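You operate a simulated robot arm through the tools that you are given. There is no shell and no other tool.

Carry out the task below with a simulated robot arm. There is one attempt and no reset: what you move stays moved.

TASK
Put things in order on the top of the prep bench. At the end: the blue test block stands where the brown pad stood; the white pad from the top of the prep bench stands on top of the yellow test strip; the brown pad stands on top of the grey test strip; the red wiper stands where the blue test block stood; whatever was shut is shut again. Leave all else as you found it, and nothing knocked over.

It is judged by the outcome, as a careful person would: the job done as asked, and still so three seconds after it is handed in. It fails if anything else is knocked over, pushed out of place, dropped, spilled or broken.

THE ROBOT
A 6-joint arm with a two-finger parallel gripper, fixed in place. Base frame: the origin is at the foot of the arm, x ahead of it, y to its left, z up; the work surface is at about z = -0.4. Units: cm, rad, N and s.
With the tool pointing down near the work surface it reaches from about 14 to 60 cm from the base axis. Its first joint turns from -1.152 to 1.152 rad. Payload 2.1 kg.
The TCP is the grasp point between the finger pads, 3 cm short of the fingertips. In the tool frame z runs along the fingers and y along their closing line. Largest opening 9.4 cm; finger width 2.8, thickness 1; the body of the gripper, 5 by 9.6 cm, starts 5.5 cm behind the TCP.
Orientation is that of the tool frame in the base frame, as a unit quaternion [x, y, z, w]. With the fingers straight down and closing along the base's y, the tool's x points along the base's -x, its y along +y and its z along -z.

THE INTERFACE
- The arm moves only by the tool jog_arm. Its argument "plan" is a list of rows, each an object of numbers (a shift or turn left out is 0, a gripper value left out holds the last): "wx", "wy", "wz": the turn, a rotation vector about the tool's x, y, z in units of 8 degrees (1.0 is 8 degrees); "dx", "dy", "dz": the shift along the tool's x, y, z in units of 25 mm (1.0 is 25 mm); "fingers": the gripper command, from -1 (fully open) to 1 (shut), values between in proportion. In form: [{"wx": .., "wy": .., "wz": .., "dx": .., "dy": .., "dz": .., "fingers": ..}, ...]. A call has 1 to 20 rows; each row shifts and turns the commanded pose from where the row before left it, along the tool's axes as they then stand. A call with a number of a shift or a turn outside -1 to 1 is refused whole. A row lasts 0.2 s, in which the tool goes at most 5 cm and 0.15 rad; a call with a longer step from one row to the next is refused whole, and so is a gripper value outside its range. Where a pose cannot be reached the arm comes as near as it can. A force on the tool above 40 N (or 10 N above the force at the start of the call, whichever is more), or a blocked arm, ends the call early, and 0.2 s more pass. Each finger travels about 7.2 cm/s and halts on what it meets, pressing with about 36 N; the grip force reading is that of the motor and also rises with nothing between the fingers. The clock runs only during rows and for 0.2 s after the last one: add rows that do not move to give the fingers time. The reply holds the time, the measured pose of the TCP, the force on the tool along the base axes, the opening and the grip force, in the units named above and with some noise, with the torque about the TCP (base axes, N m) and any sound that the robot's microphone picked up.
- Cameras (640 x 400 px; columns grow to the right, rows downward): "scene" is fixed at [5.17, -37.31, 47.6]; the picture's right is [0.78, -0.63, 0.00], its down [-0.39, -0.49, -0.78] and it looks along [0.49, 0.61, -0.63] (base axes); focal length 241 px, centre (320, 200). "wrist" rides on the gripper at [7.6, 1.4, -10.2] in the tool frame; the picture's right is [-0.18, 0.98, 0.00], its down [-0.75, -0.14, -0.64] and it looks along [-0.63, -0.12, 0.77] (tool axes); focal length 243 px, centre (320, 200). There is no depth. A picture from a camera that has moved, and an enlarged one, comes with that camera's place and axes in the base frame and with its lens.
- camera(camera): a new picture of that camera. The clock stands still meanwhile.
- zoom(camera, box): a new picture of the part [left, top, right, bottom] of that camera's present view, enlarged. The clock stands still meanwhile.
- sign_off(): hands the job in; it is judged then, once.

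Nothing tells you positions but the pictures and the camera data. Unless the task says otherwise, let go and move clear before handing in.

The tools are called after "Emit:" as name(argument=value, ...) on one line, values as JSON. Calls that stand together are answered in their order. jog_arm: Moves the arm, as the interface text tells. Its arguments: {"type":"object","properties":{"plan":{"type":"array"}},"required":["plan"]} The other tools are called the same way: camera (camera) takes a picture; zoom (camera, box) takes an enlarged picture of a part of a camera's view; sign_off () hands the job in.

At the start:

```text
t: 0.0
position: [26.95, -0.76, 29.07]
tcp_rot: [0.0, 1.0, -0.001, 0.001]
ft_force: [0.1, 0.6, -0.2]
wrist_torque: [-0.02, -0.02, 0.01]
finger_gap: 9.42
grasp_force: 0.1
```

scene: 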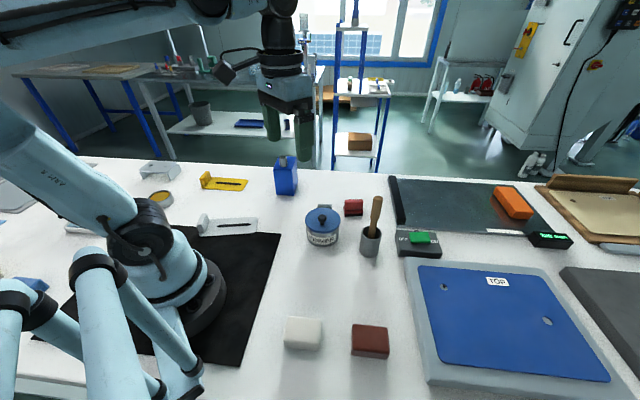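
wrist: 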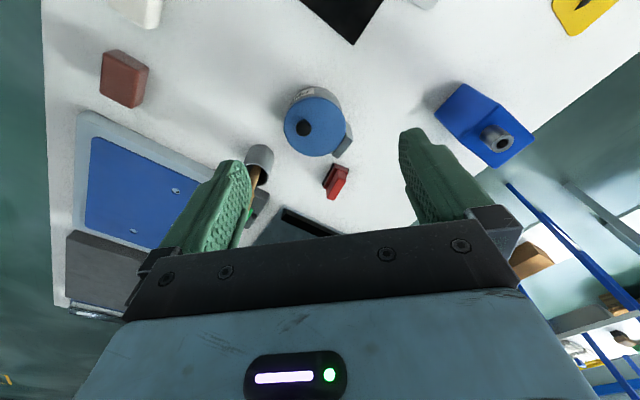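

I see a bench with a white pad, a brown pad, a blue block with a neck, a red wiper, a yellow strip and a grey strip. I'll take closer pictures before moving.

Emit:
zoom(camera="scene", box=[130, 140, 330, 265])

Emit:
zoom(camera="scene", box=[260, 180, 460, 305])

Emit:
zoom(camera="scene", box=[240, 275, 440, 400])

Emit:
zoom(camera="scene", box=[380, 150, 640, 312])

Emit:
zoom(camera="scene", box=[0, 150, 240, 300])

```text
3.20 times, centred on (230, 202) of scene
camera zoom: at [5.17, -37.31, 47.6], right [0.78, -0.63, 0.0], down [-0.39, -0.49, -0.78], along [0.49, 0.61, -0.63], focal length 772 px, centre (608, 192)
```

zoom: 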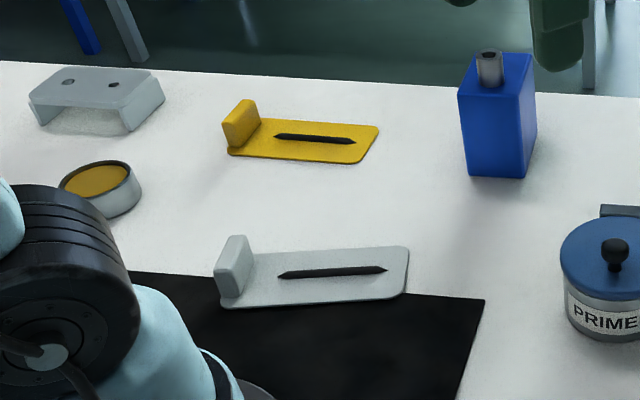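

```text
3.20 times, centred on (360, 242) of scene
camera zoom: at [5.17, -37.31, 47.6], right [0.78, -0.63, 0.0], down [-0.39, -0.49, -0.78], along [0.49, 0.61, -0.63], focal length 772 px, centre (192, 64)
```

zoom: 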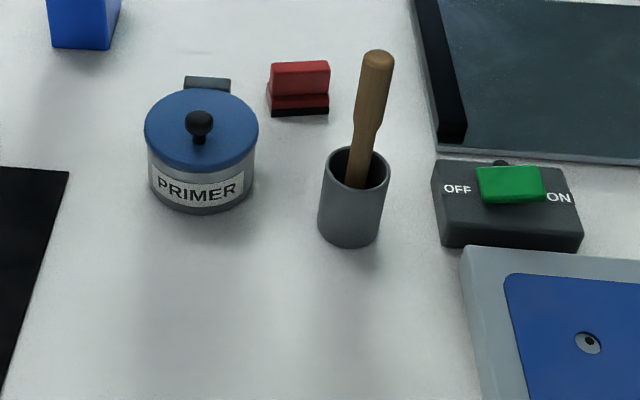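

```text
3.20 times, centred on (340, 338) of scene
camera zoom: at [5.17, -37.31, 47.6], right [0.78, -0.63, 0.0], down [-0.39, -0.49, -0.78], along [0.49, 0.61, -0.63], focal length 772 px, centre (256, -240)
```

zoom: 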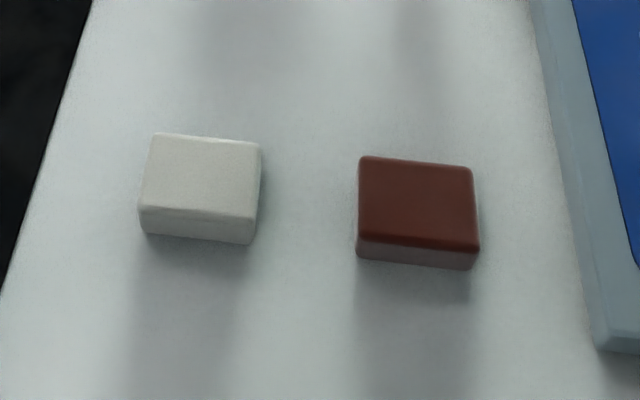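

```text
2.46 times, centred on (510, 231) of scene
camera zoom: at [5.17, -37.31, 47.6], right [0.78, -0.63, 0.0], down [-0.39, -0.49, -0.78], along [0.49, 0.61, -0.63], focal length 594 px, centre (-148, 124)
```

zoom: 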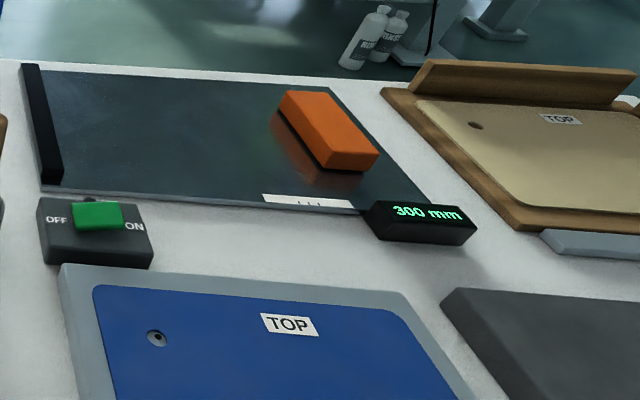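

```text
2.67 times, centred on (120, 225) of scene
camera zoom: at [5.17, -37.31, 47.6], right [0.78, -0.63, 0.0], down [-0.39, -0.49, -0.78], along [0.49, 0.61, -0.63], focal length 644 px, centre (853, 133)
```

zoom: 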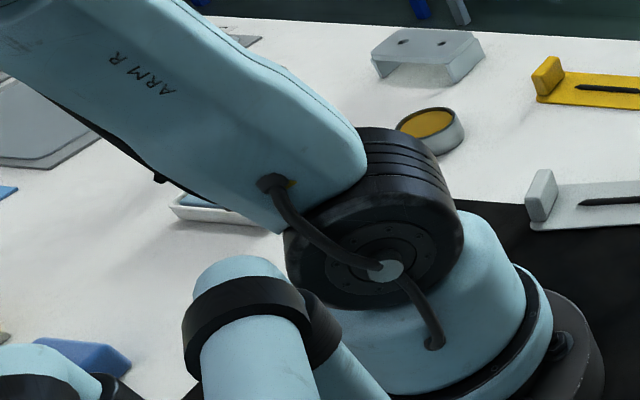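

The brown pad looks to be near (22, -29), the white pad near (15, -20), the blue block near (38, 19) and the red wiper near (46, -2). The strips look to be near (17, 15) and (23, 36). I'll move high to the left first to see the strips and the block better.

Emit:
jog_arm(plan=[{"dx": 0.3, "dy": 0.8, "dz": 0}, {"dx": 0.3, "dy": 0.8, "wz": -0.5}, {"dx": 0.3, "dy": 0.8, "wz": -0.5}, {"dx": 0.3, "dy": 0.8, "wz": -0.5}, {"dx": 0.3, "dy": 0.8, "wz": -0.5}, {"dx": 0.3, "dy": 0.8, "wz": -0.5}, {"dx": 0.3, "dy": 0.8, "wz": -0.5}, {}, {}])

Emit:
camera(camera="wrist")

Emit:
camera(camera="scene")

```text
t: 2.0
position: [19.83, 12.29, 29.26]
tcp_rot: [-0.208, 0.978, -0.001, 0.0]
ft_force: [-0.7, 0.0, 0.4]
wrist_torque: [0.0, 0.01, -0.02]
finger_gap: 9.41
grasp_force: 0.0
```

```text
taken
camera wrist: at [12.22, 10.47, 39.62], right [-0.23, 0.97, 0.0], down [0.75, 0.18, 0.64], along [0.63, 0.15, -0.77], focal length 243 px, centre (320, 200)
```

wrist: 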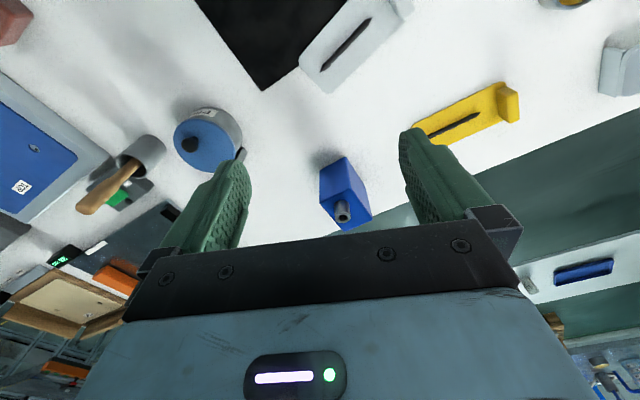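

```text
taken
```

scene: 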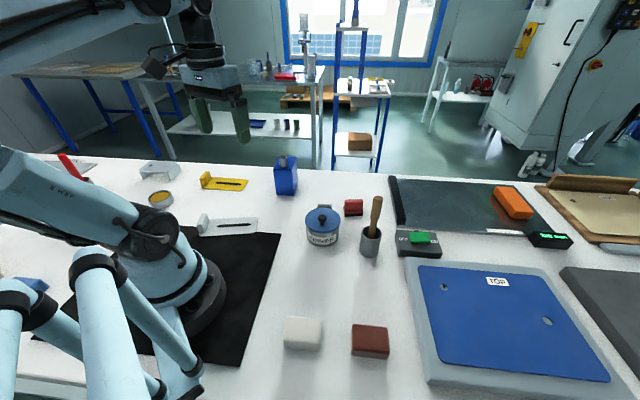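

The wrist view shows the block with its nozzle and both strips. Something red has appeared at the far left of the bench, so I'll look closer there.

Emit:
zoom(camera="scene", box=[0, 140, 200, 265])

Emit:
zoom(camera="wrist", box=[280, 0, 540, 160])

Emit:
zoom(camera="wrist", box=[160, 90, 420, 250])

Emit:
zoom(camera="wrist", box=[0, 100, 240, 250])

```text
3.20 times, centred on (100, 202) of scene
camera zoom: at [5.17, -37.31, 47.6], right [0.78, -0.63, 0.0], down [-0.39, -0.49, -0.78], along [0.49, 0.61, -0.63], focal length 772 px, centre (1024, 192)
```

zoom: 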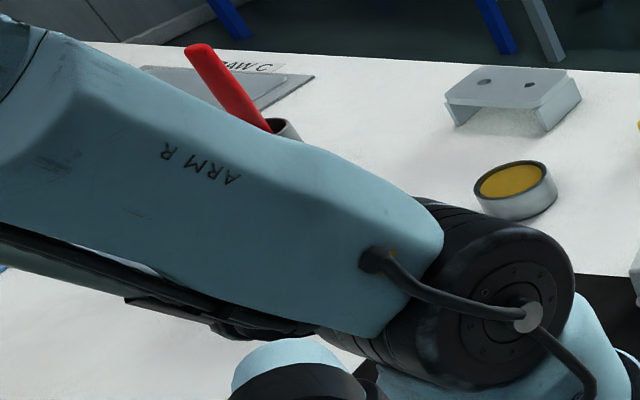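

```text
2.46 times, centred on (410, 80) of wrist
camera zoom: at [12.22, 10.47, 39.62], right [-0.23, 0.97, 0.0], down [0.75, 0.18, 0.64], along [0.63, 0.15, -0.77], focal length 597 px, centre (98, 495)
```

zoom: 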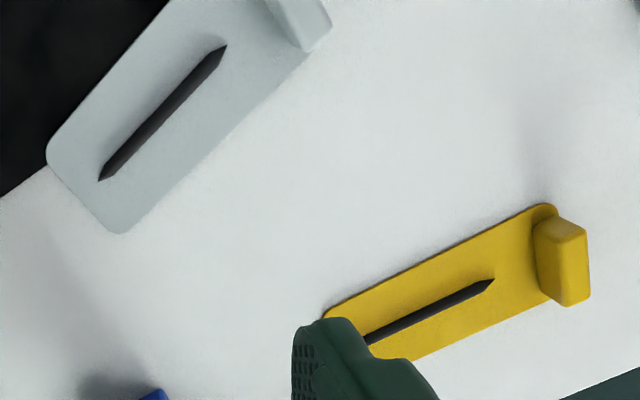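

```text
2.46 times, centred on (290, 170) of wrist
camera zoom: at [12.22, 10.47, 39.62], right [-0.23, 0.97, 0.0], down [0.75, 0.18, 0.64], along [0.63, 0.15, -0.77], focal length 597 px, centre (394, 274)
```

zoom: 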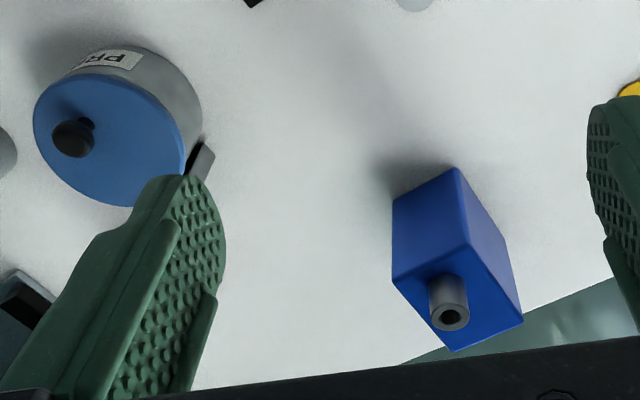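

```text
2.67 times, centred on (120, 175) of wrist
camera zoom: at [12.22, 10.47, 39.62], right [-0.23, 0.97, 0.0], down [0.75, 0.18, 0.64], along [0.63, 0.15, -0.77], focal length 647 px, centre (853, 267)
```

zoom: 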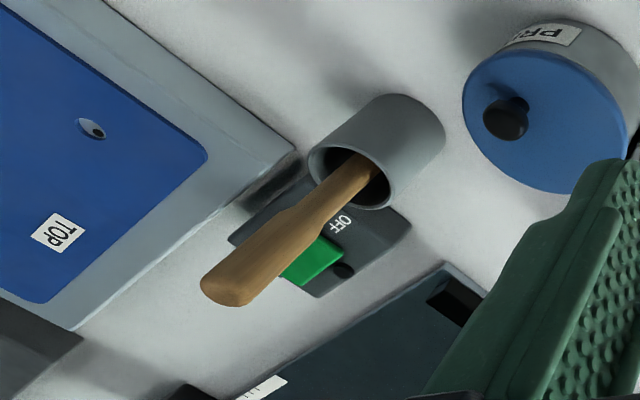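

The strips are plain plates with a raised stop at one end and a drawn mark. I'll turn the camera to the left side to check for other objects such as another wiper or block.

Emit:
jog_arm(plan=[{"wz": -1}, {"wz": -1}, {"wz": -1}, {"wz": -1}, {"wz": -1}, {"wz": -1}, {"wz": -1}, {"wz": -1}, {}, {}])

Emit:
camera(camera="wrist")

Emit:
zoom(camera="scene", box=[0, 240, 128, 320])

```text
t: 4.2
position: [19.86, 12.27, 29.03]
tcp_rot: [-0.695, 0.719, -0.001, 0.0]
ft_force: [-0.7, -0.3, -0.7]
wrist_torque: [0.03, -0.01, -0.04]
finger_gap: 9.41
grasp_force: 0.1
```

```text
taken
camera wrist: at [18.11, 4.69, 39.59], right [-0.98, 0.22, 0.0], down [0.17, 0.75, 0.64], along [0.14, 0.63, -0.77], focal length 243 px, centre (320, 200)
```

wrist: 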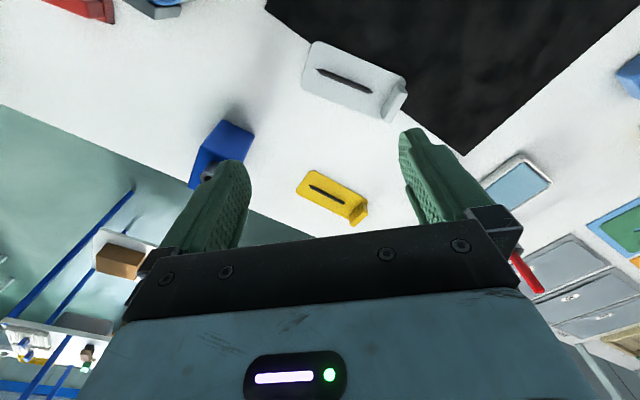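

```text
5.00 times, centred on (64, 280) of scene
camera zoom: at [5.17, -37.31, 47.6], right [0.78, -0.63, 0.0], down [-0.39, -0.49, -0.78], along [0.49, 0.61, -0.63], focal length 1207 px, centre (1600, -200)
```

zoom: 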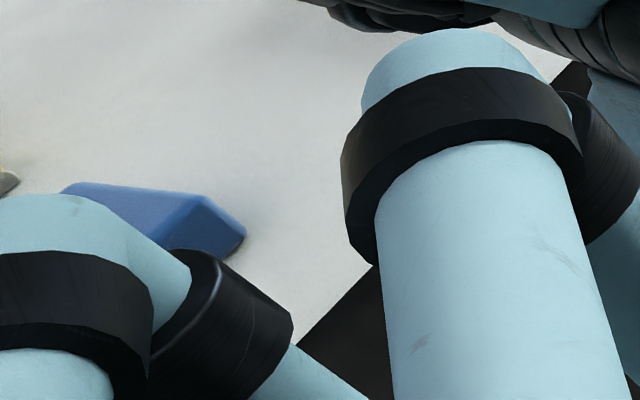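

I'll look at the red wiper and the other blue object more closely in this wrist view.

Emit:
zoom(camera="wrist", box=[0, 0, 240, 150])

Emit:
zoom(camera="wrist", box=[440, 30, 640, 155])

Emit:
zoom(camera="wrist", box=[480, 180, 640, 280])

Emit:
zoom(camera="wrist", box=[240, 20, 440, 145])

Emit:
zoom(camera="wrist", box=[240, 130, 440, 255])

```text
2.67 times, centred on (120, 75) of wrist
camera zoom: at [18.11, 4.69, 39.59], right [-0.98, 0.22, 0.0], down [0.17, 0.75, 0.64], along [0.14, 0.63, -0.77], focal length 647 px, centre (853, 533)
```

zoom: 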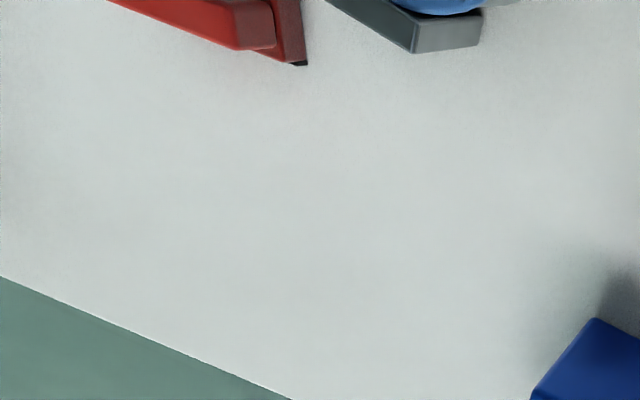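

```text
3.20 times, centred on (540, 92) of wrist
camera zoom: at [18.11, 4.69, 39.59], right [-0.98, 0.22, 0.0], down [0.17, 0.75, 0.64], along [0.14, 0.63, -0.77], focal length 776 px, centre (-384, 544)
```

zoom: 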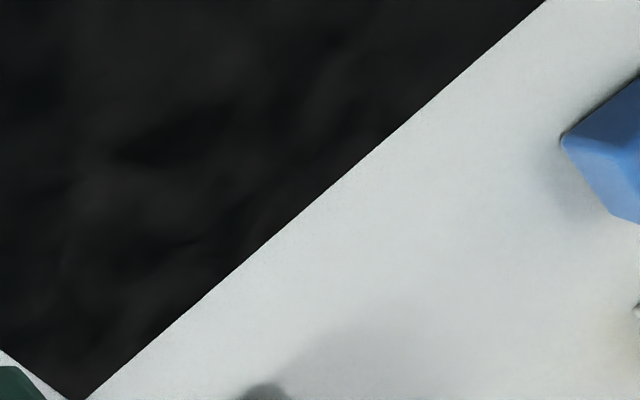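

```text
4.00 times, centred on (560, 230) of wrist
camera zoom: at [18.11, 4.69, 39.59], right [-0.98, 0.22, 0.0], down [0.17, 0.75, 0.64], along [0.14, 0.63, -0.77], focal length 970 px, centre (-640, 80)
```

zoom: 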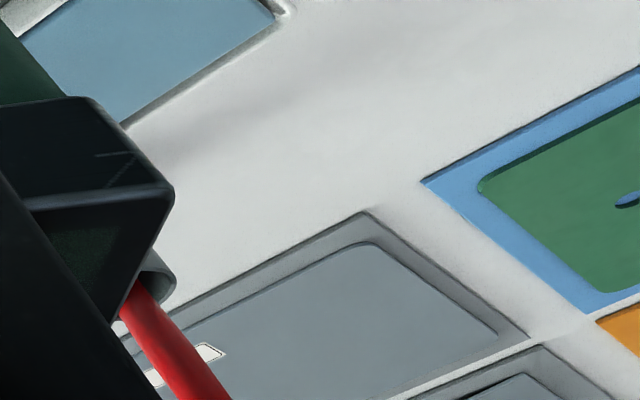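

```text
3.20 times, centred on (340, 82) of wrist
camera zoom: at [18.11, 4.69, 39.59], right [-0.98, 0.22, 0.0], down [0.17, 0.75, 0.64], along [0.14, 0.63, -0.77], focal length 776 px, centre (256, 576)
```

zoom: 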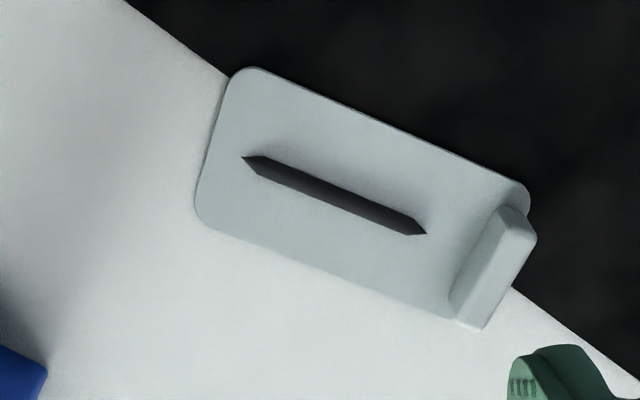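

```text
3.20 times, centred on (340, 192) of wrist
camera zoom: at [18.11, 4.69, 39.59], right [-0.98, 0.22, 0.0], down [0.17, 0.75, 0.64], along [0.14, 0.63, -0.77], focal length 776 px, centre (256, 224)
```

zoom: 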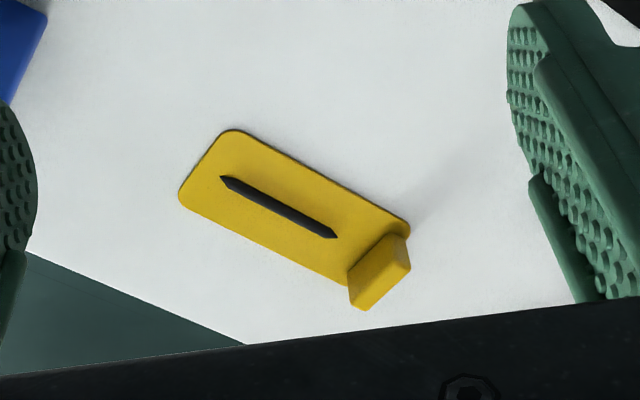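

Both strips measure about 7 cm wide: the grey one is centred near (16.5, 15) at about -33°, the yellow near (23.4, 36) at -45°. The blue block is about 5.6 x 7.9 cm at (38, 21.4). Next I turn the wrist and go to look at the pads on the right.

Emit:
jog_arm(plan=[{"wz": 1}, {"wz": 1}, {"wz": 1}, {"wz": 1}, {"wz": 1}, {"wz": 1}, {"wz": 1}, {"wz": 1}, {"wz": 1}, {"wz": 1}, {"wz": 1}, {"dy": -0.8}, {"dy": -0.8}, {"dy": -0.8}, {"dy": -0.8}, {"dy": -0.8}, {"dy": -0.8}, {}])

```text
t: 8.0
position: [19.63, 0.25, 29.04]
tcp_rot: [0.0, 1.0, 0.0, 0.0]
ft_force: [0.5, 0.4, -0.4]
wrist_torque: [0.05, 0.02, -0.04]
finger_gap: 9.37
grasp_force: 0.0
```

The wrist is level at the middle now. I'll turn it toward the right and move over the pads.

Emit:
jog_arm(plan=[{"wz": 1}, {"wz": 1}, {"wz": 1}, {"wz": 1}, {"wz": 1}, {"dx": -0.24, "dy": -0.65, "dz": 0.2}, {"dx": -0.24, "dy": -0.65, "dz": 0.2}, {"dx": -0.24, "dy": -0.65, "dz": 0.2}, {"dx": -0.24, "dy": -0.65, "dz": 0.2}, {"dx": -0.24, "dy": -0.65, "dz": 0.2}, {"dx": -0.24, "dy": -0.65, "dz": 0.2}, {"dx": -0.24, "dy": -0.65, "dz": 0.2}, {"dx": -0.24, "dy": -0.65, "dz": 0.2}, {}, {}])

Emit:
camera(camera="wrist")

Emit:
camera(camera="scene")

```text
t: 11.2
position: [14.93, -12.73, 25.09]
tcp_rot: [0.342, 0.94, -0.001, 0.001]
ft_force: [-0.1, -0.1, -0.3]
wrist_torque: [0.0, 0.03, 0.05]
finger_gap: 9.39
grasp_force: 0.1
```

```text
taken
camera wrist: at [10.07, -6.72, 35.58], right [0.77, 0.63, 0.0], down [0.49, -0.59, 0.64], along [0.41, -0.5, -0.77], focal length 243 px, centre (320, 200)
```

wrist: 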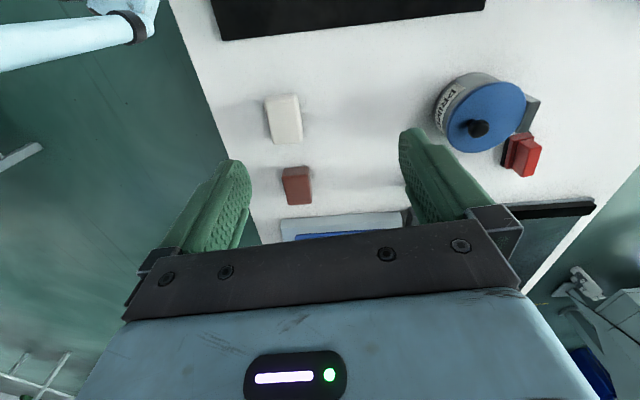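

```text
taken
```

scene: 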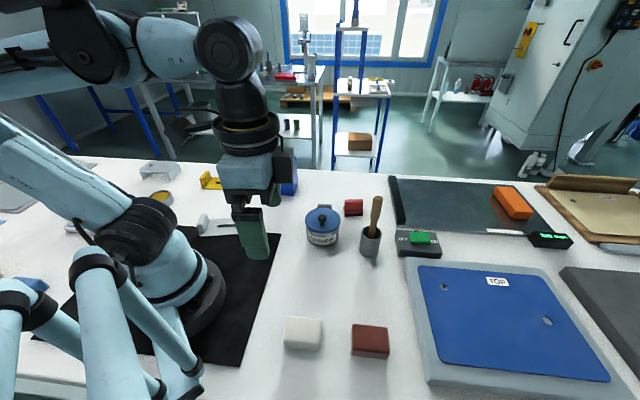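

I can see both pads, with the bench edge just left of them in this picture, and the wiper beyond the primer pot. Zooming in to measure.

Emit:
zoom(camera="wrist", box=[220, 70, 380, 170])

Emit:
zoom(camera="wrist", box=[240, 140, 400, 240])

Emit:
zoom(camera="wrist", box=[430, 60, 590, 160])

Emit:
zoom(camera="wrist", box=[430, 100, 590, 200])

```text
4.00 times, centred on (300, 120) of wrist
camera zoom: at [10.07, -6.72, 35.58], right [0.77, 0.63, 0.0], down [0.49, -0.59, 0.64], along [0.41, -0.5, -0.77], focal length 970 px, centre (400, 520)
```

zoom: 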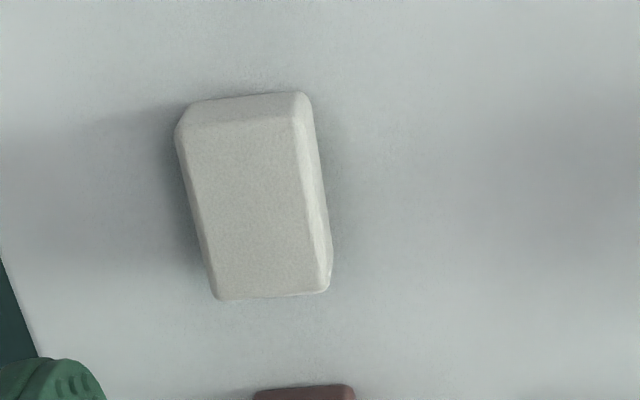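

```text
4.00 times, centred on (320, 190) of wrist
camera zoom: at [10.07, -6.72, 35.58], right [0.77, 0.63, 0.0], down [0.49, -0.59, 0.64], along [0.41, -0.5, -0.77], focal length 970 px, centre (320, 240)
```

zoom: 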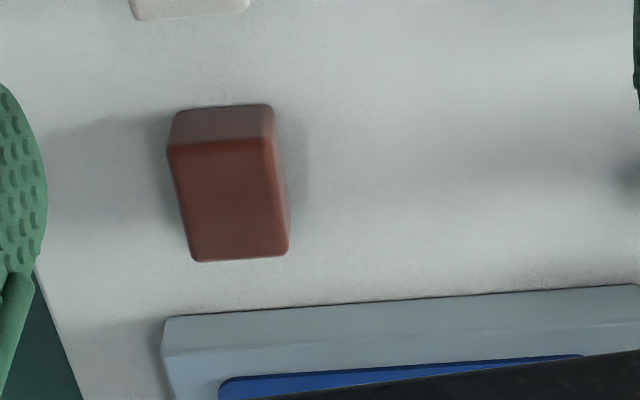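

```text
4.00 times, centred on (510, 110) of wrist
camera zoom: at [10.07, -6.72, 35.58], right [0.77, 0.63, 0.0], down [0.49, -0.59, 0.64], along [0.41, -0.5, -0.77], focal length 970 px, centre (-440, 560)
```

zoom: 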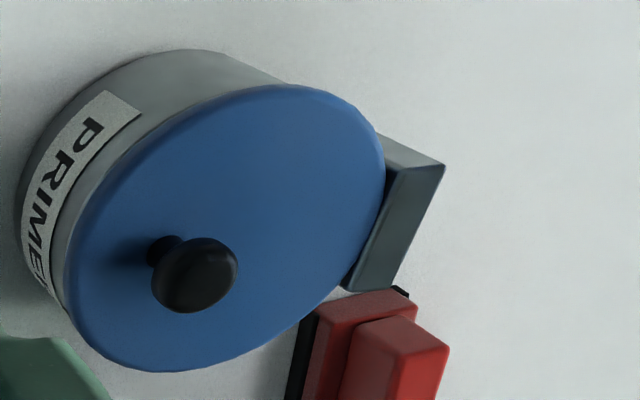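

```text
4.00 times, centred on (510, 150) of wrist
camera zoom: at [10.07, -6.72, 35.58], right [0.77, 0.63, 0.0], down [0.49, -0.59, 0.64], along [0.41, -0.5, -0.77], focal length 970 px, centre (-440, 400)
```

zoom: 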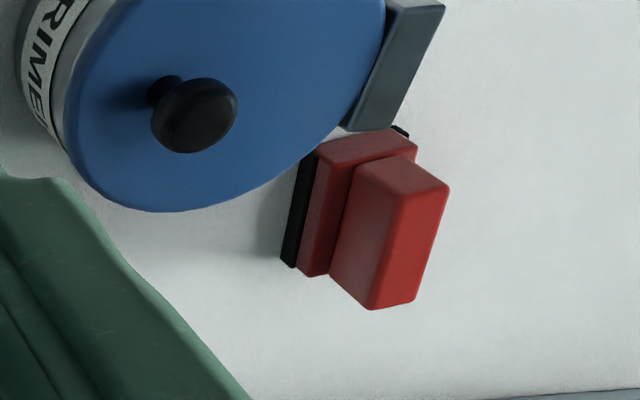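

The brown pad is about 6.2 x 4.3 cm, centred near (23.3, -29.0), turned about -45°. The white pad has the same turn, near (14.8, -20.4). I'll align the gripper across the brown pad and go above it.

Emit:
jog_arm(plan=[{"wz": 0.575}, {"dx": -0.869, "dy": -0.286, "dz": 0.4}, {"dx": -0.869, "dy": -0.286, "dz": 0.4}, {"dx": -0.869, "dy": -0.286, "dz": 0.4}, {"dx": -0.869, "dy": -0.286, "dz": 0.4}, {"dx": -0.869, "dy": -0.286, "dz": 0.4}, {"dx": -0.869, "dy": -0.286, "dz": 0.4}, {"dx": -0.869, "dy": -0.286, "dz": 0.4}, {"dx": -0.869, "dy": -0.286, "dz": 0.4}, {}, {}])

Emit:
camera(camera="wrist")

Emit:
camera(camera="scene")

```text
t: 13.6
position: [23.46, -28.82, 17.23]
tcp_rot: [0.379, 0.925, -0.001, 0.001]
ft_force: [-0.3, -0.1, -0.3]
wrist_torque: [0.03, -0.02, 0.02]
finger_gap: 9.4
grasp_force: 0.1
```

```text
taken
camera wrist: at [19.08, -22.54, 27.57], right [0.82, 0.57, 0.0], down [0.44, -0.63, 0.64], along [0.37, -0.53, -0.77], focal length 243 px, centre (320, 200)
```

wrist: 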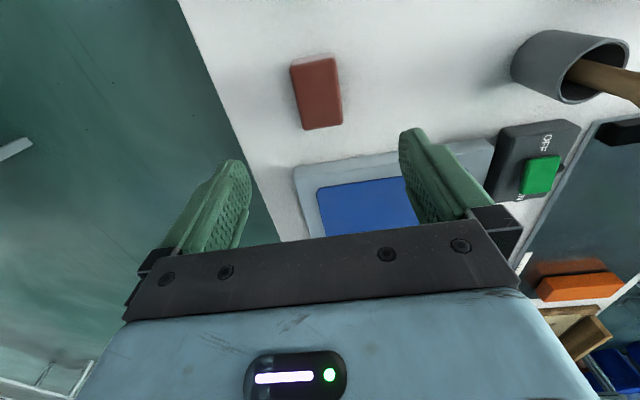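

```text
taken
```

scene: 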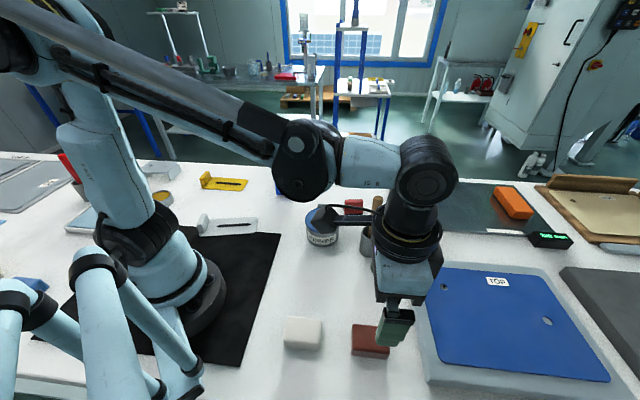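

The gripper is above the brown pad. I'll zoom to measure its centre and turn precisely.

Emit:
zoom(camera="wrist", box=[240, 40, 400, 140])

Emit:
zoom(camera="scene", box=[300, 290, 460, 390])

```text
4.00 times, centred on (320, 90) of wrist
camera zoom: at [19.08, -22.54, 27.57], right [0.82, 0.57, 0.0], down [0.44, -0.63, 0.64], along [0.37, -0.53, -0.77], focal length 970 px, centre (320, 640)
```

zoom: 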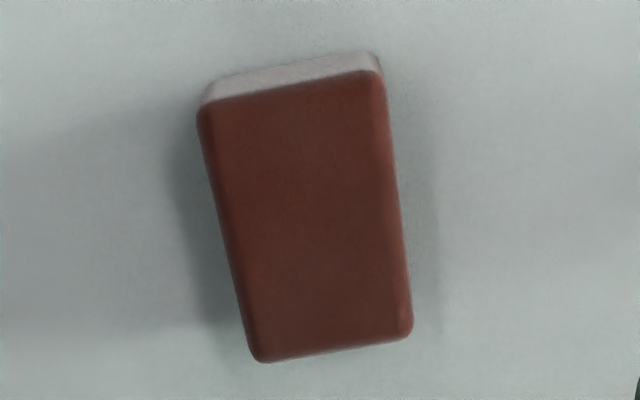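

```text
4.00 times, centred on (380, 340) of scene
camera zoom: at [5.18, -37.31, 47.6], right [0.78, -0.63, 0.0], down [-0.39, -0.49, -0.78], along [0.49, 0.61, -0.63], focal length 966 px, centre (80, -360)
```

zoom: 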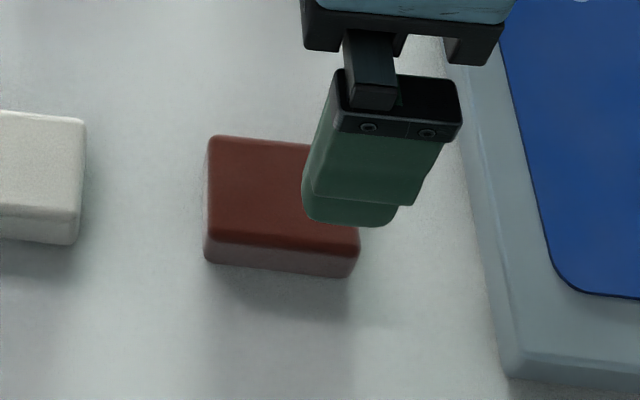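

The pad is centred within 0.15 cm of the tool and aligned; its top is near z = 2.1. I descend to it, check the height, then close.

Emit:
jog_arm(plan=[{"dy": -0.06, "dz": 0.7, "fingers": -1}, {"dz": 0.8}, {"dz": 0.8}, {"dz": 0.8}, {"dz": 0.8}, {"dz": 0.6}, {"dz": 0.5}, {"dz": 0.35}, {"dz": 0.2}, {}, {}])

Emit:
zoom(camera="scene", box=[300, 290, 460, 390])

```text
t: 16.0
position: [23.49, -29.0, 3.37]
tcp_rot: [0.379, 0.925, -0.001, 0.001]
ft_force: [-0.4, 0.6, -0.4]
wrist_torque: [0.0, 0.01, -0.03]
finger_gap: 9.4
grasp_force: 0.0
```

```text
4.00 times, centred on (380, 340) of scene
camera zoom: at [5.17, -37.31, 47.6], right [0.78, -0.63, 0.0], down [-0.39, -0.49, -0.78], along [0.49, 0.61, -0.63], focal length 966 px, centre (80, -360)
```

zoom: 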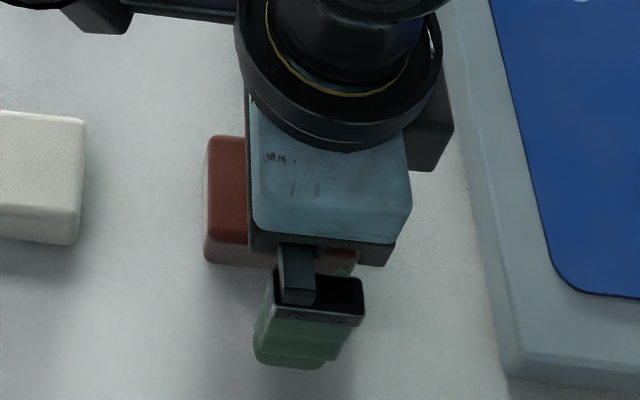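

The gripper straddles the pad. Closing now, then lifting a little.

Emit:
jog_arm(plan=[{"fingers": 1}, {"fingers": 1}, {"fingers": 1}, {"fingers": 1}, {"fingers": 1}])

Emit:
jog_arm(plan=[{"dz": -0.4}, {"dz": -0.8}, {"dz": -0.8}, {}, {}])

Emit:
camera(camera="wrist")

Emit:
camera(camera="scene")

```text
t: 17.2
position: [23.39, -29.07, 3.38]
tcp_rot: [0.38, 0.925, 0.0, 0.001]
ft_force: [-0.2, -0.8, 0.9]
wrist_torque: [-0.03, 0.01, -0.01]
finger_gap: 4.38
grasp_force: 35.7
```

```text
t: 18.4
position: [23.52, -29.1, 8.22]
tcp_rot: [0.379, 0.925, 0.0, 0.0]
ft_force: [-1.0, 0.5, 0.4]
wrist_torque: [0.02, -0.01, -0.02]
finger_gap: 4.38
grasp_force: 36.1
```

```text
taken
camera wrist: at [19.04, -22.68, 18.73], right [0.82, 0.57, 0.0], down [0.44, -0.63, 0.64], along [0.37, -0.53, -0.77], focal length 243 px, centre (320, 200)
```

wrist: 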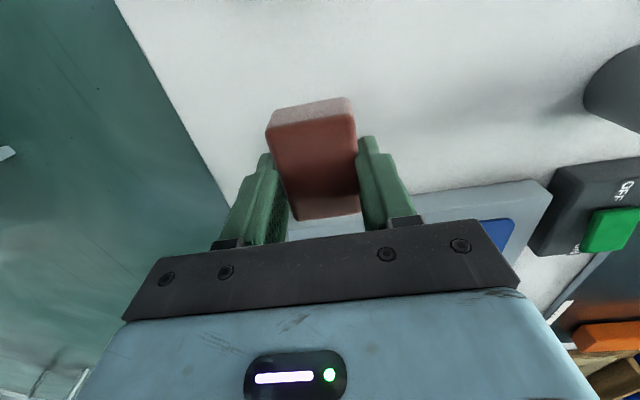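

```text
taken
```

scene: 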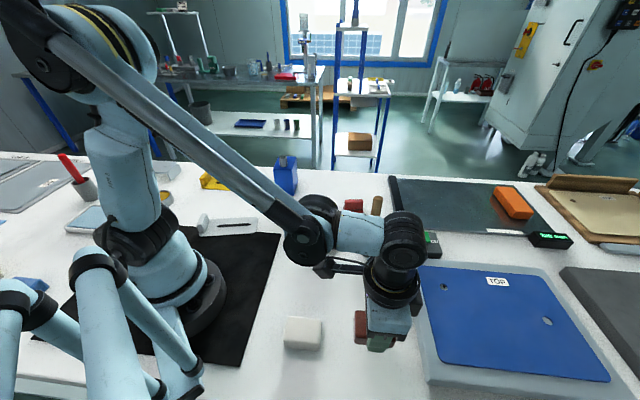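

The brown pad is held firmly (gap 4.38 cm). I take its place as (23.4, -29.0) for the block later. Now I lift high and carry it over to the grey strip.

Emit:
jog_arm(plan=[{"dz": -0.85, "fingers": 1}, {"dz": -0.85}, {"dz": -0.85}, {"dz": -0.85}, {"dz": -0.85}, {"dz": -0.85}, {"dx": 0.8, "dy": 0.588}, {"dx": 0.8, "dy": 0.588}, {"dx": 0.8, "dy": 0.588}, {"dx": 0.8, "dy": 0.588}, {"dx": 0.8, "dy": 0.588}, {"dx": 0.8, "dy": 0.588}, {"dx": 0.8, "dy": 0.588}, {"dx": 0.8, "dy": 0.588}, {"dx": 0.8, "dy": 0.588}, {}])

Emit:
jog_arm(plan=[{"dx": 0.8, "dy": 0.588, "fingers": 1}, {"dx": 0.8, "dy": 0.588}, {"dx": 0.8, "dy": 0.588}, {"dx": 0.8, "dy": 0.588}, {"dx": 0.8, "dy": 0.588}, {"dx": 0.8, "dy": 0.588}, {"dx": 0.8, "dy": 0.588}, {"dx": 0.8, "dy": 0.588}, {"dx": 0.8, "dy": 0.588}, {}, {"wz": -0.7}, {"wz": -0.68}, {}, {}])

Emit:
camera(camera="wrist")

Emit:
camera(camera="scene")

```text
t: 21.8
position: [19.84, -7.05, 20.98]
tcp_rot: [0.38, 0.925, -0.001, 0.0]
ft_force: [0.0, 0.2, -0.2]
wrist_torque: [0.0, 0.03, 0.0]
finger_gap: 4.39
grasp_force: 36.3
```

```text
t: 24.8
position: [16.48, 14.84, 20.97]
tcp_rot: [0.289, 0.957, 0.0, 0.001]
ft_force: [0.0, -0.6, -0.5]
wrist_torque: [0.0, 0.01, -0.02]
finger_gap: 4.39
grasp_force: 35.2
```

```text
taken
camera wrist: at [10.82, 20.37, 31.35], right [0.7, 0.72, 0.0], down [0.55, -0.53, 0.64], along [0.46, -0.45, -0.77], focal length 243 px, centre (320, 200)
```

wrist: 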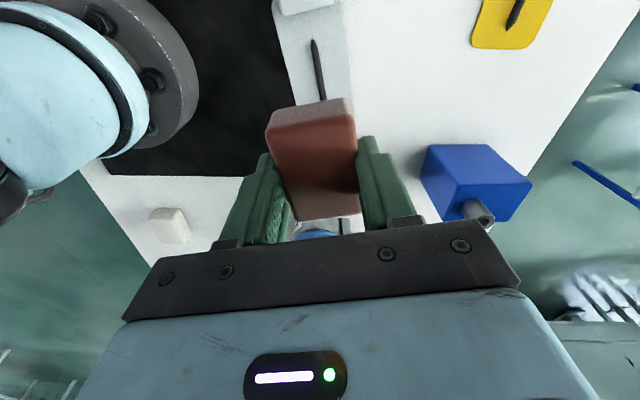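

```text
taken
```

scene: 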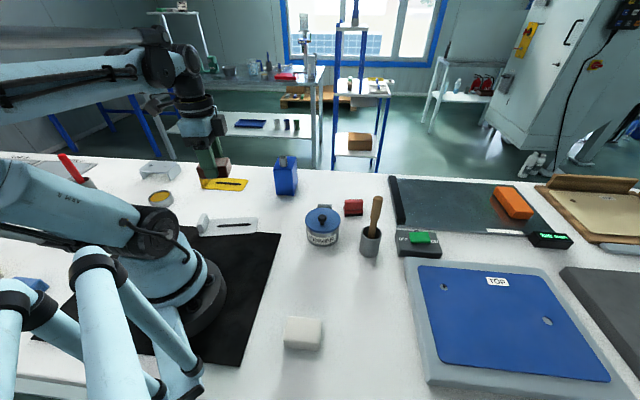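

The pad is over the grey strip, which I can see under and behind it. I zoom to compare the strip's line with the gripper.

Emit:
zoom(camera="wrist", box=[230, 0, 390, 100])

Emit:
zoom(camera="scene", box=[160, 130, 320, 230])

```text
4.00 times, centred on (310, 50) of wrist
camera zoom: at [10.82, 20.37, 31.35], right [0.7, 0.72, 0.0], down [0.55, -0.53, 0.64], along [0.46, -0.45, -0.77], focal length 970 px, centre (360, 800)
```

zoom: 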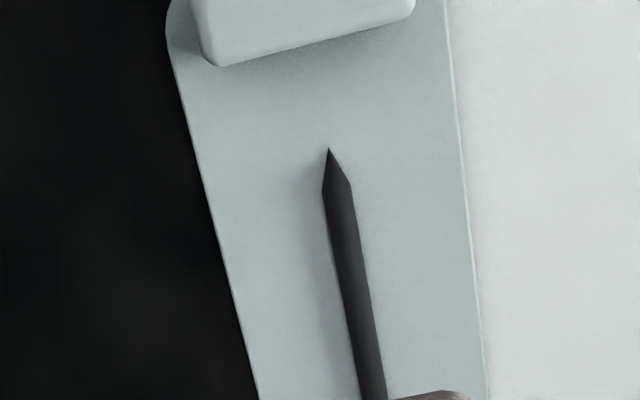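

```text
4.00 times, centred on (240, 180) of scene
camera zoom: at [5.17, -37.31, 47.6], right [0.78, -0.63, 0.0], down [-0.39, -0.49, -0.78], along [0.49, 0.61, -0.63], focal length 966 px, centre (640, 280)
```

zoom: 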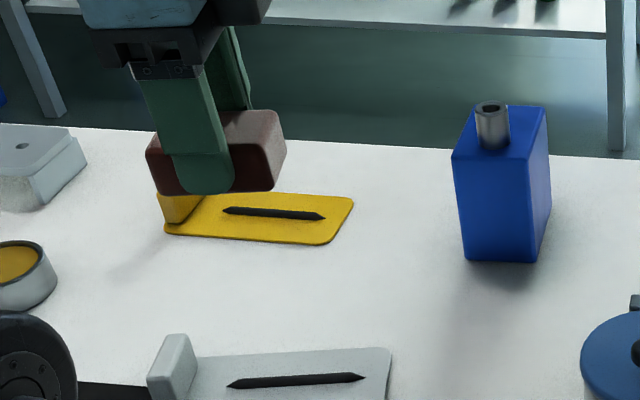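

The strip's mark and edges run in line with the tool and are centred within a millimetre or two. I lower the pad to just above the plate.

Emit:
jog_arm(plan=[{"dz": 0.8, "fingers": 1}, {"dz": 0.8}, {"dz": 0.8}, {"dz": 0.8}, {"dz": 0.8}, {"dz": 0.8}, {"dz": 0.7}, {"dz": 0.6}, {"dz": 0.3}, {"dz": 0.1}, {}, {}])

Emit:
zoom(camera="scene", box=[160, 170, 320, 270])

Emit:
camera(camera="wrist")

```text
t: 27.4
position: [16.44, 14.87, 4.74]
tcp_rot: [0.289, 0.957, -0.001, 0.001]
ft_force: [-0.1, 0.0, 0.2]
wrist_torque: [-0.04, 0.0, -0.02]
finger_gap: 4.37
grasp_force: 35.8
```

```text
4.00 times, centred on (240, 220) of scene
camera zoom: at [5.17, -37.31, 47.6], right [0.78, -0.63, 0.0], down [-0.39, -0.49, -0.78], along [0.49, 0.61, -0.63], focal length 966 px, centre (640, 120)
```

zoom: 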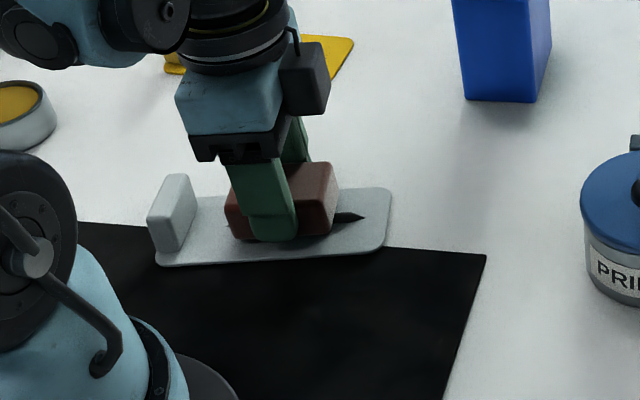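

```text
taken
camera wrist: at [10.74, 20.39, 15.06], right [0.7, 0.72, 0.0], down [0.55, -0.53, 0.64], along [0.46, -0.45, -0.77], focal length 243 px, centre (320, 200)
```

wrist: 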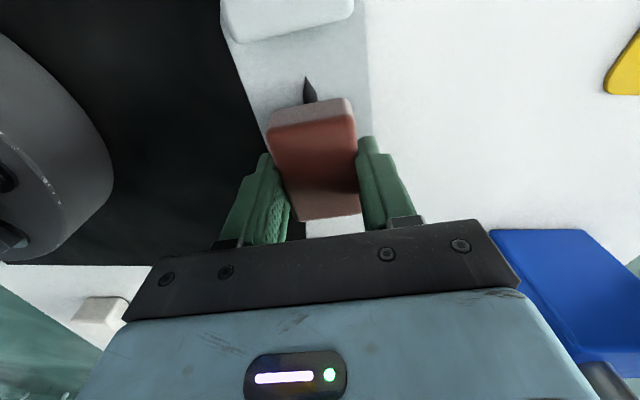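

The pad sits centred just above the plate. I lower it in small steps, watching the force.

Emit:
jog_arm(plan=[{"dz": 0.15, "fingers": 1}, {"dz": 0.1}, {}, {}])

Emit:
jog_arm(plan=[{"dz": 0.06, "fingers": 1}, {}, {}])

```text
t: 28.4
position: [16.44, 14.84, 3.92]
tcp_rot: [0.289, 0.957, 0.0, 0.0]
ft_force: [-2.1, 1.0, 27.6]
wrist_torque: [-0.23, 0.3, 0.0]
finger_gap: 4.38
grasp_force: 35.9
```

```text
t: 28.7
position: [16.3, 14.96, 3.99]
tcp_rot: [0.29, 0.957, -0.002, 0.001]
ft_force: [-0.7, -0.4, 25.7]
wrist_torque: [-0.17, 0.3, 0.0]
finger_gap: 4.38
grasp_force: 36.2
stopped in row 1: the force on the tool passed its limit at 48 N (the readings are from after the stop); the commanded pose is now the measured one
```

The pad is on the plate (contact at about z = 3.95). I ease the pressure off, then open.

Emit:
jog_arm(plan=[{"dz": -0.03, "fingers": 1}, {}, {}])

```text
t: 29.5
position: [16.51, 15.08, 4.05]
tcp_rot: [0.289, 0.957, -0.001, 0.001]
ft_force: [-0.3, -0.2, 2.6]
wrist_torque: [-0.05, 0.1, -0.01]
finger_gap: 4.36
grasp_force: 36.1
```

Nearly no load now. Opening partway and rising straight up.

Emit:
jog_arm(plan=[{"fingers": -0.4}, {"fingers": -0.4}, {"fingers": -0.4}, {}])

Emit:
jog_arm(plan=[{"dz": -0.3}, {"dz": -0.6}, {"dz": -0.9}, {"dz": -0.9}, {"dz": -0.9}, {"dz": -0.9}, {"dz": -0.9, "fingers": -1}, {"dz": -0.9}, {}, {}])

Emit:
camera(camera="scene")

Emit:
camera(camera="wrist")

```text
t: 30.5
position: [16.43, 14.92, 3.91]
tcp_rot: [0.289, 0.957, -0.001, 0.0]
ft_force: [0.4, 0.4, 0.5]
wrist_torque: [-0.01, 0.05, 0.01]
finger_gap: 6.6
grasp_force: 0.1
```

```text
t: 32.7
position: [16.5, 14.88, 19.85]
tcp_rot: [0.289, 0.957, -0.001, 0.001]
ft_force: [0.2, -0.3, -0.6]
wrist_torque: [0.02, 0.04, 0.01]
finger_gap: 9.39
grasp_force: 0.1
```

```text
taken
```

scene: 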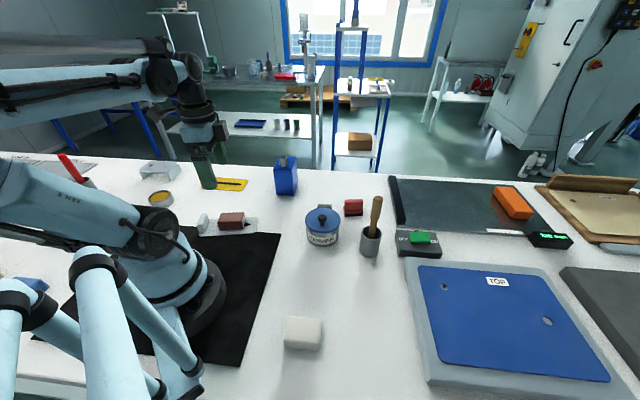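

```text
taken
camera wrist: at [10.81, 20.33, 30.22], right [0.7, 0.72, 0.0], down [0.55, -0.53, 0.64], along [0.46, -0.45, -0.77], focal length 243 px, centre (320, 200)
```

wrist: 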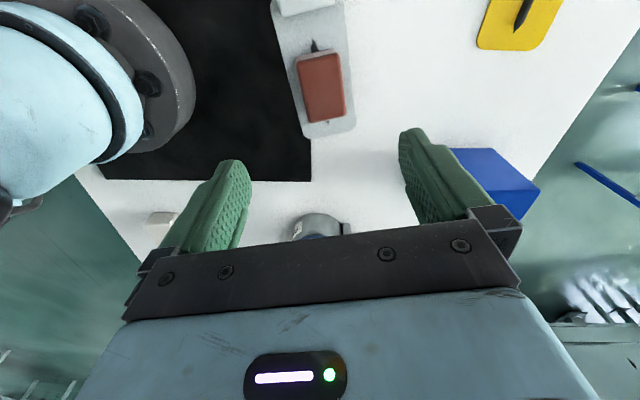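

The brown pad stands flat on the grey strip. Next is the blue block, so I turn the gripper to -45° and move above it for a closer measurement.

Emit:
jog_arm(plan=[{"dz": -0.8}, {"dz": -0.8}, {"wz": -0.9825}, {"wz": -0.9825}, {"wz": -0.9825}, {"wz": -0.9825}, {"wz": -0.9825}, {"wz": -0.9825}, {"wz": -0.9825}, {"wz": -0.9825}, {"wz": -0.9825}, {"wz": -0.9825}, {"dx": -0.73, "dy": -0.6}, {"dx": -0.73, "dy": -0.6}, {"dx": -0.73, "dy": -0.6}, {"dx": -0.73, "dy": -0.6}, {"dx": -0.73, "dy": -0.6}, {"dx": -0.73, "dy": -0.6}, {"dx": -0.73, "dy": -0.6}, {}])

Emit:
camera(camera="wrist")

Emit:
camera(camera="scene")

```text
t: 36.9
position: [32.85, 16.55, 23.65]
tcp_rot: [-0.383, 0.924, -0.001, 0.0]
ft_force: [-0.2, -1.0, -1.3]
wrist_torque: [-0.01, 0.01, -0.01]
finger_gap: 9.39
grasp_force: 0.1
```

```text
taken
camera wrist: at [26.4, 12.17, 34.14], right [-0.57, 0.82, 0.0], down [0.63, 0.43, 0.64], along [0.53, 0.36, -0.77], focal length 243 px, centre (320, 200)
```

wrist: 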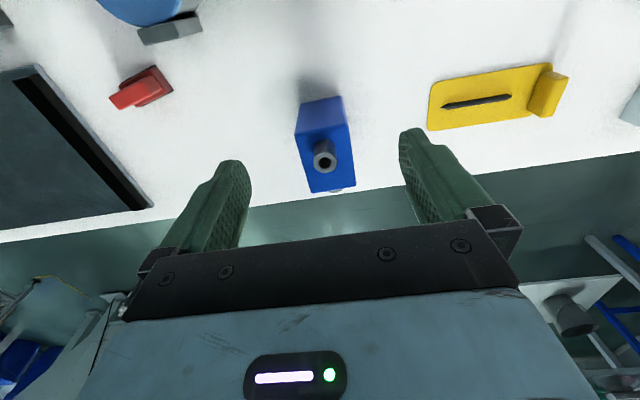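

```text
taken
```

scene: 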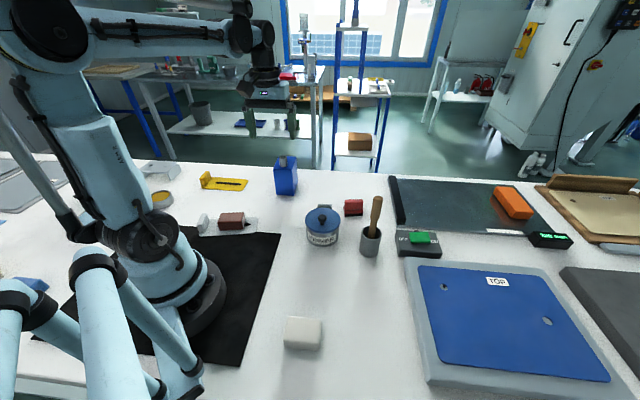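

Emit:
zoom(camera="wrist", box=[244, 100, 404, 200])

Emit:
zoom(camera="wrist", box=[80, 40, 240, 140])

Emit:
zoom(camera="scene", box=[230, 140, 350, 215])

```text
4.00 times, centred on (324, 150) of wrist
camera zoom: at [26.4, 12.17, 34.14], right [-0.57, 0.82, 0.0], down [0.63, 0.43, 0.64], along [0.53, 0.36, -0.77], focal length 970 px, centre (304, 400)
```

zoom: 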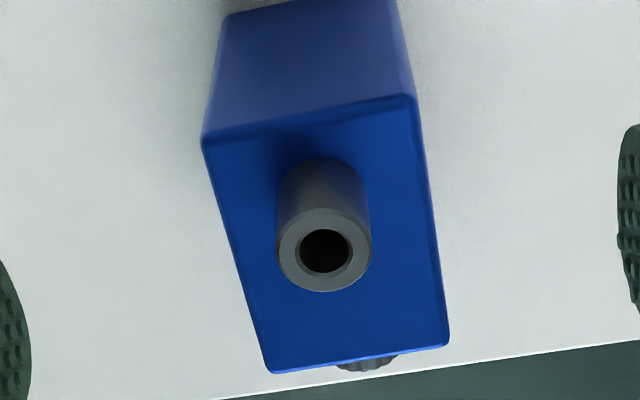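

```text
4.00 times, centred on (160, 90) of wrist
camera zoom: at [26.4, 12.17, 34.14], right [-0.57, 0.82, 0.0], down [0.63, 0.43, 0.64], along [0.53, 0.36, -0.77], focal length 970 px, centre (960, 640)
```

zoom: 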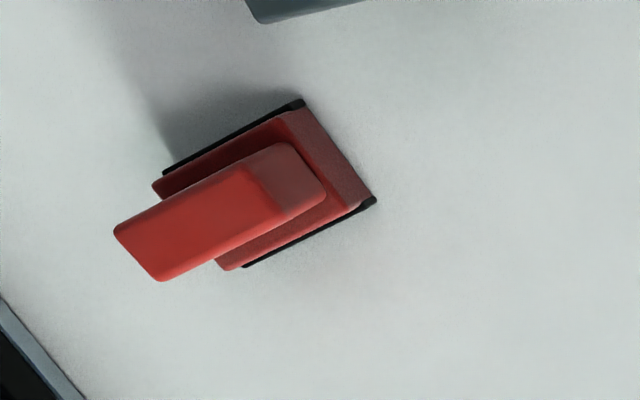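

```text
5.33 times, centred on (290, 178) of scene
camera zoom: at [5.18, -37.31, 47.6], right [0.78, -0.63, 0.0], down [-0.39, -0.49, -0.78], along [0.49, 0.61, -0.63], focal length 1288 px, centre (480, 320)
```

zoom: 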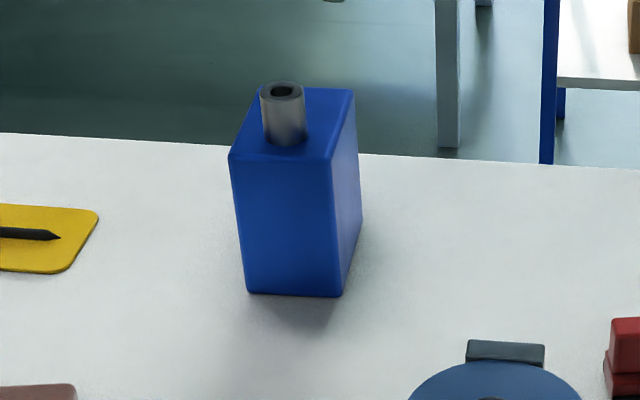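

The block is 5.9 x 8.4 cm, top near z = 9.1, nozzle top near z = 12.4, centred at about (38.35, 21.4). A small grey knurled thing shows just behind it, so I move further over to see what that is.

Emit:
jog_arm(plan=[{"dx": -0.8}, {"dx": -0.8}, {"dx": -0.8}, {"dx": -0.8}, {"dx": -0.8}, {"dx": -0.8}, {"dx": -0.54}, {}, {}])

Emit:
camera(camera="wrist")

Emit:
zoom(camera="wrist", box=[224, 0, 416, 120])

```text
t: 38.9
position: [42.21, 26.01, 23.61]
tcp_rot: [-0.383, 0.924, 0.0, 0.0]
ft_force: [0.0, 0.0, -0.5]
wrist_torque: [0.02, -0.03, 0.0]
finger_gap: 9.4
grasp_force: 0.1
```

```text
taken
camera wrist: at [35.79, 21.66, 34.12], right [-0.57, 0.82, 0.0], down [0.63, 0.43, 0.64], along [0.53, 0.36, -0.77], focal length 243 px, centre (320, 200)
```

wrist: 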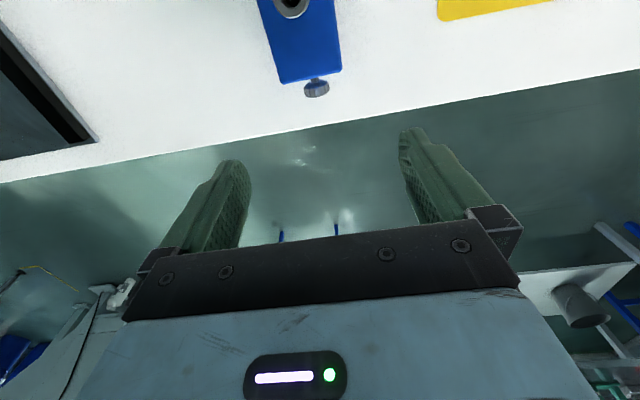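

```text
3.33 times, centred on (320, 60) of wrist
camera zoom: at [35.79, 21.66, 34.12], right [-0.57, 0.82, 0.0], down [0.63, 0.43, 0.64], along [0.53, 0.36, -0.77], focal length 809 px, centre (320, 667)
```

zoom: 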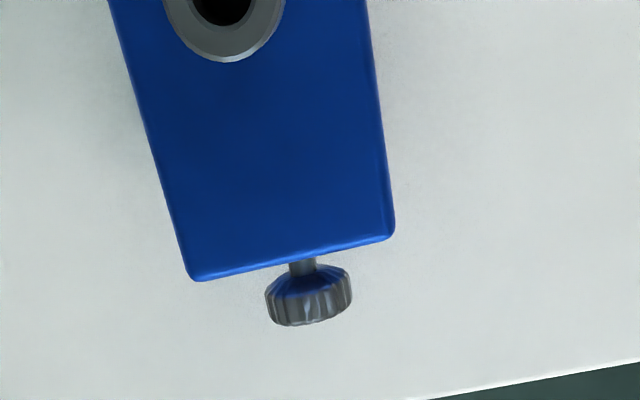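

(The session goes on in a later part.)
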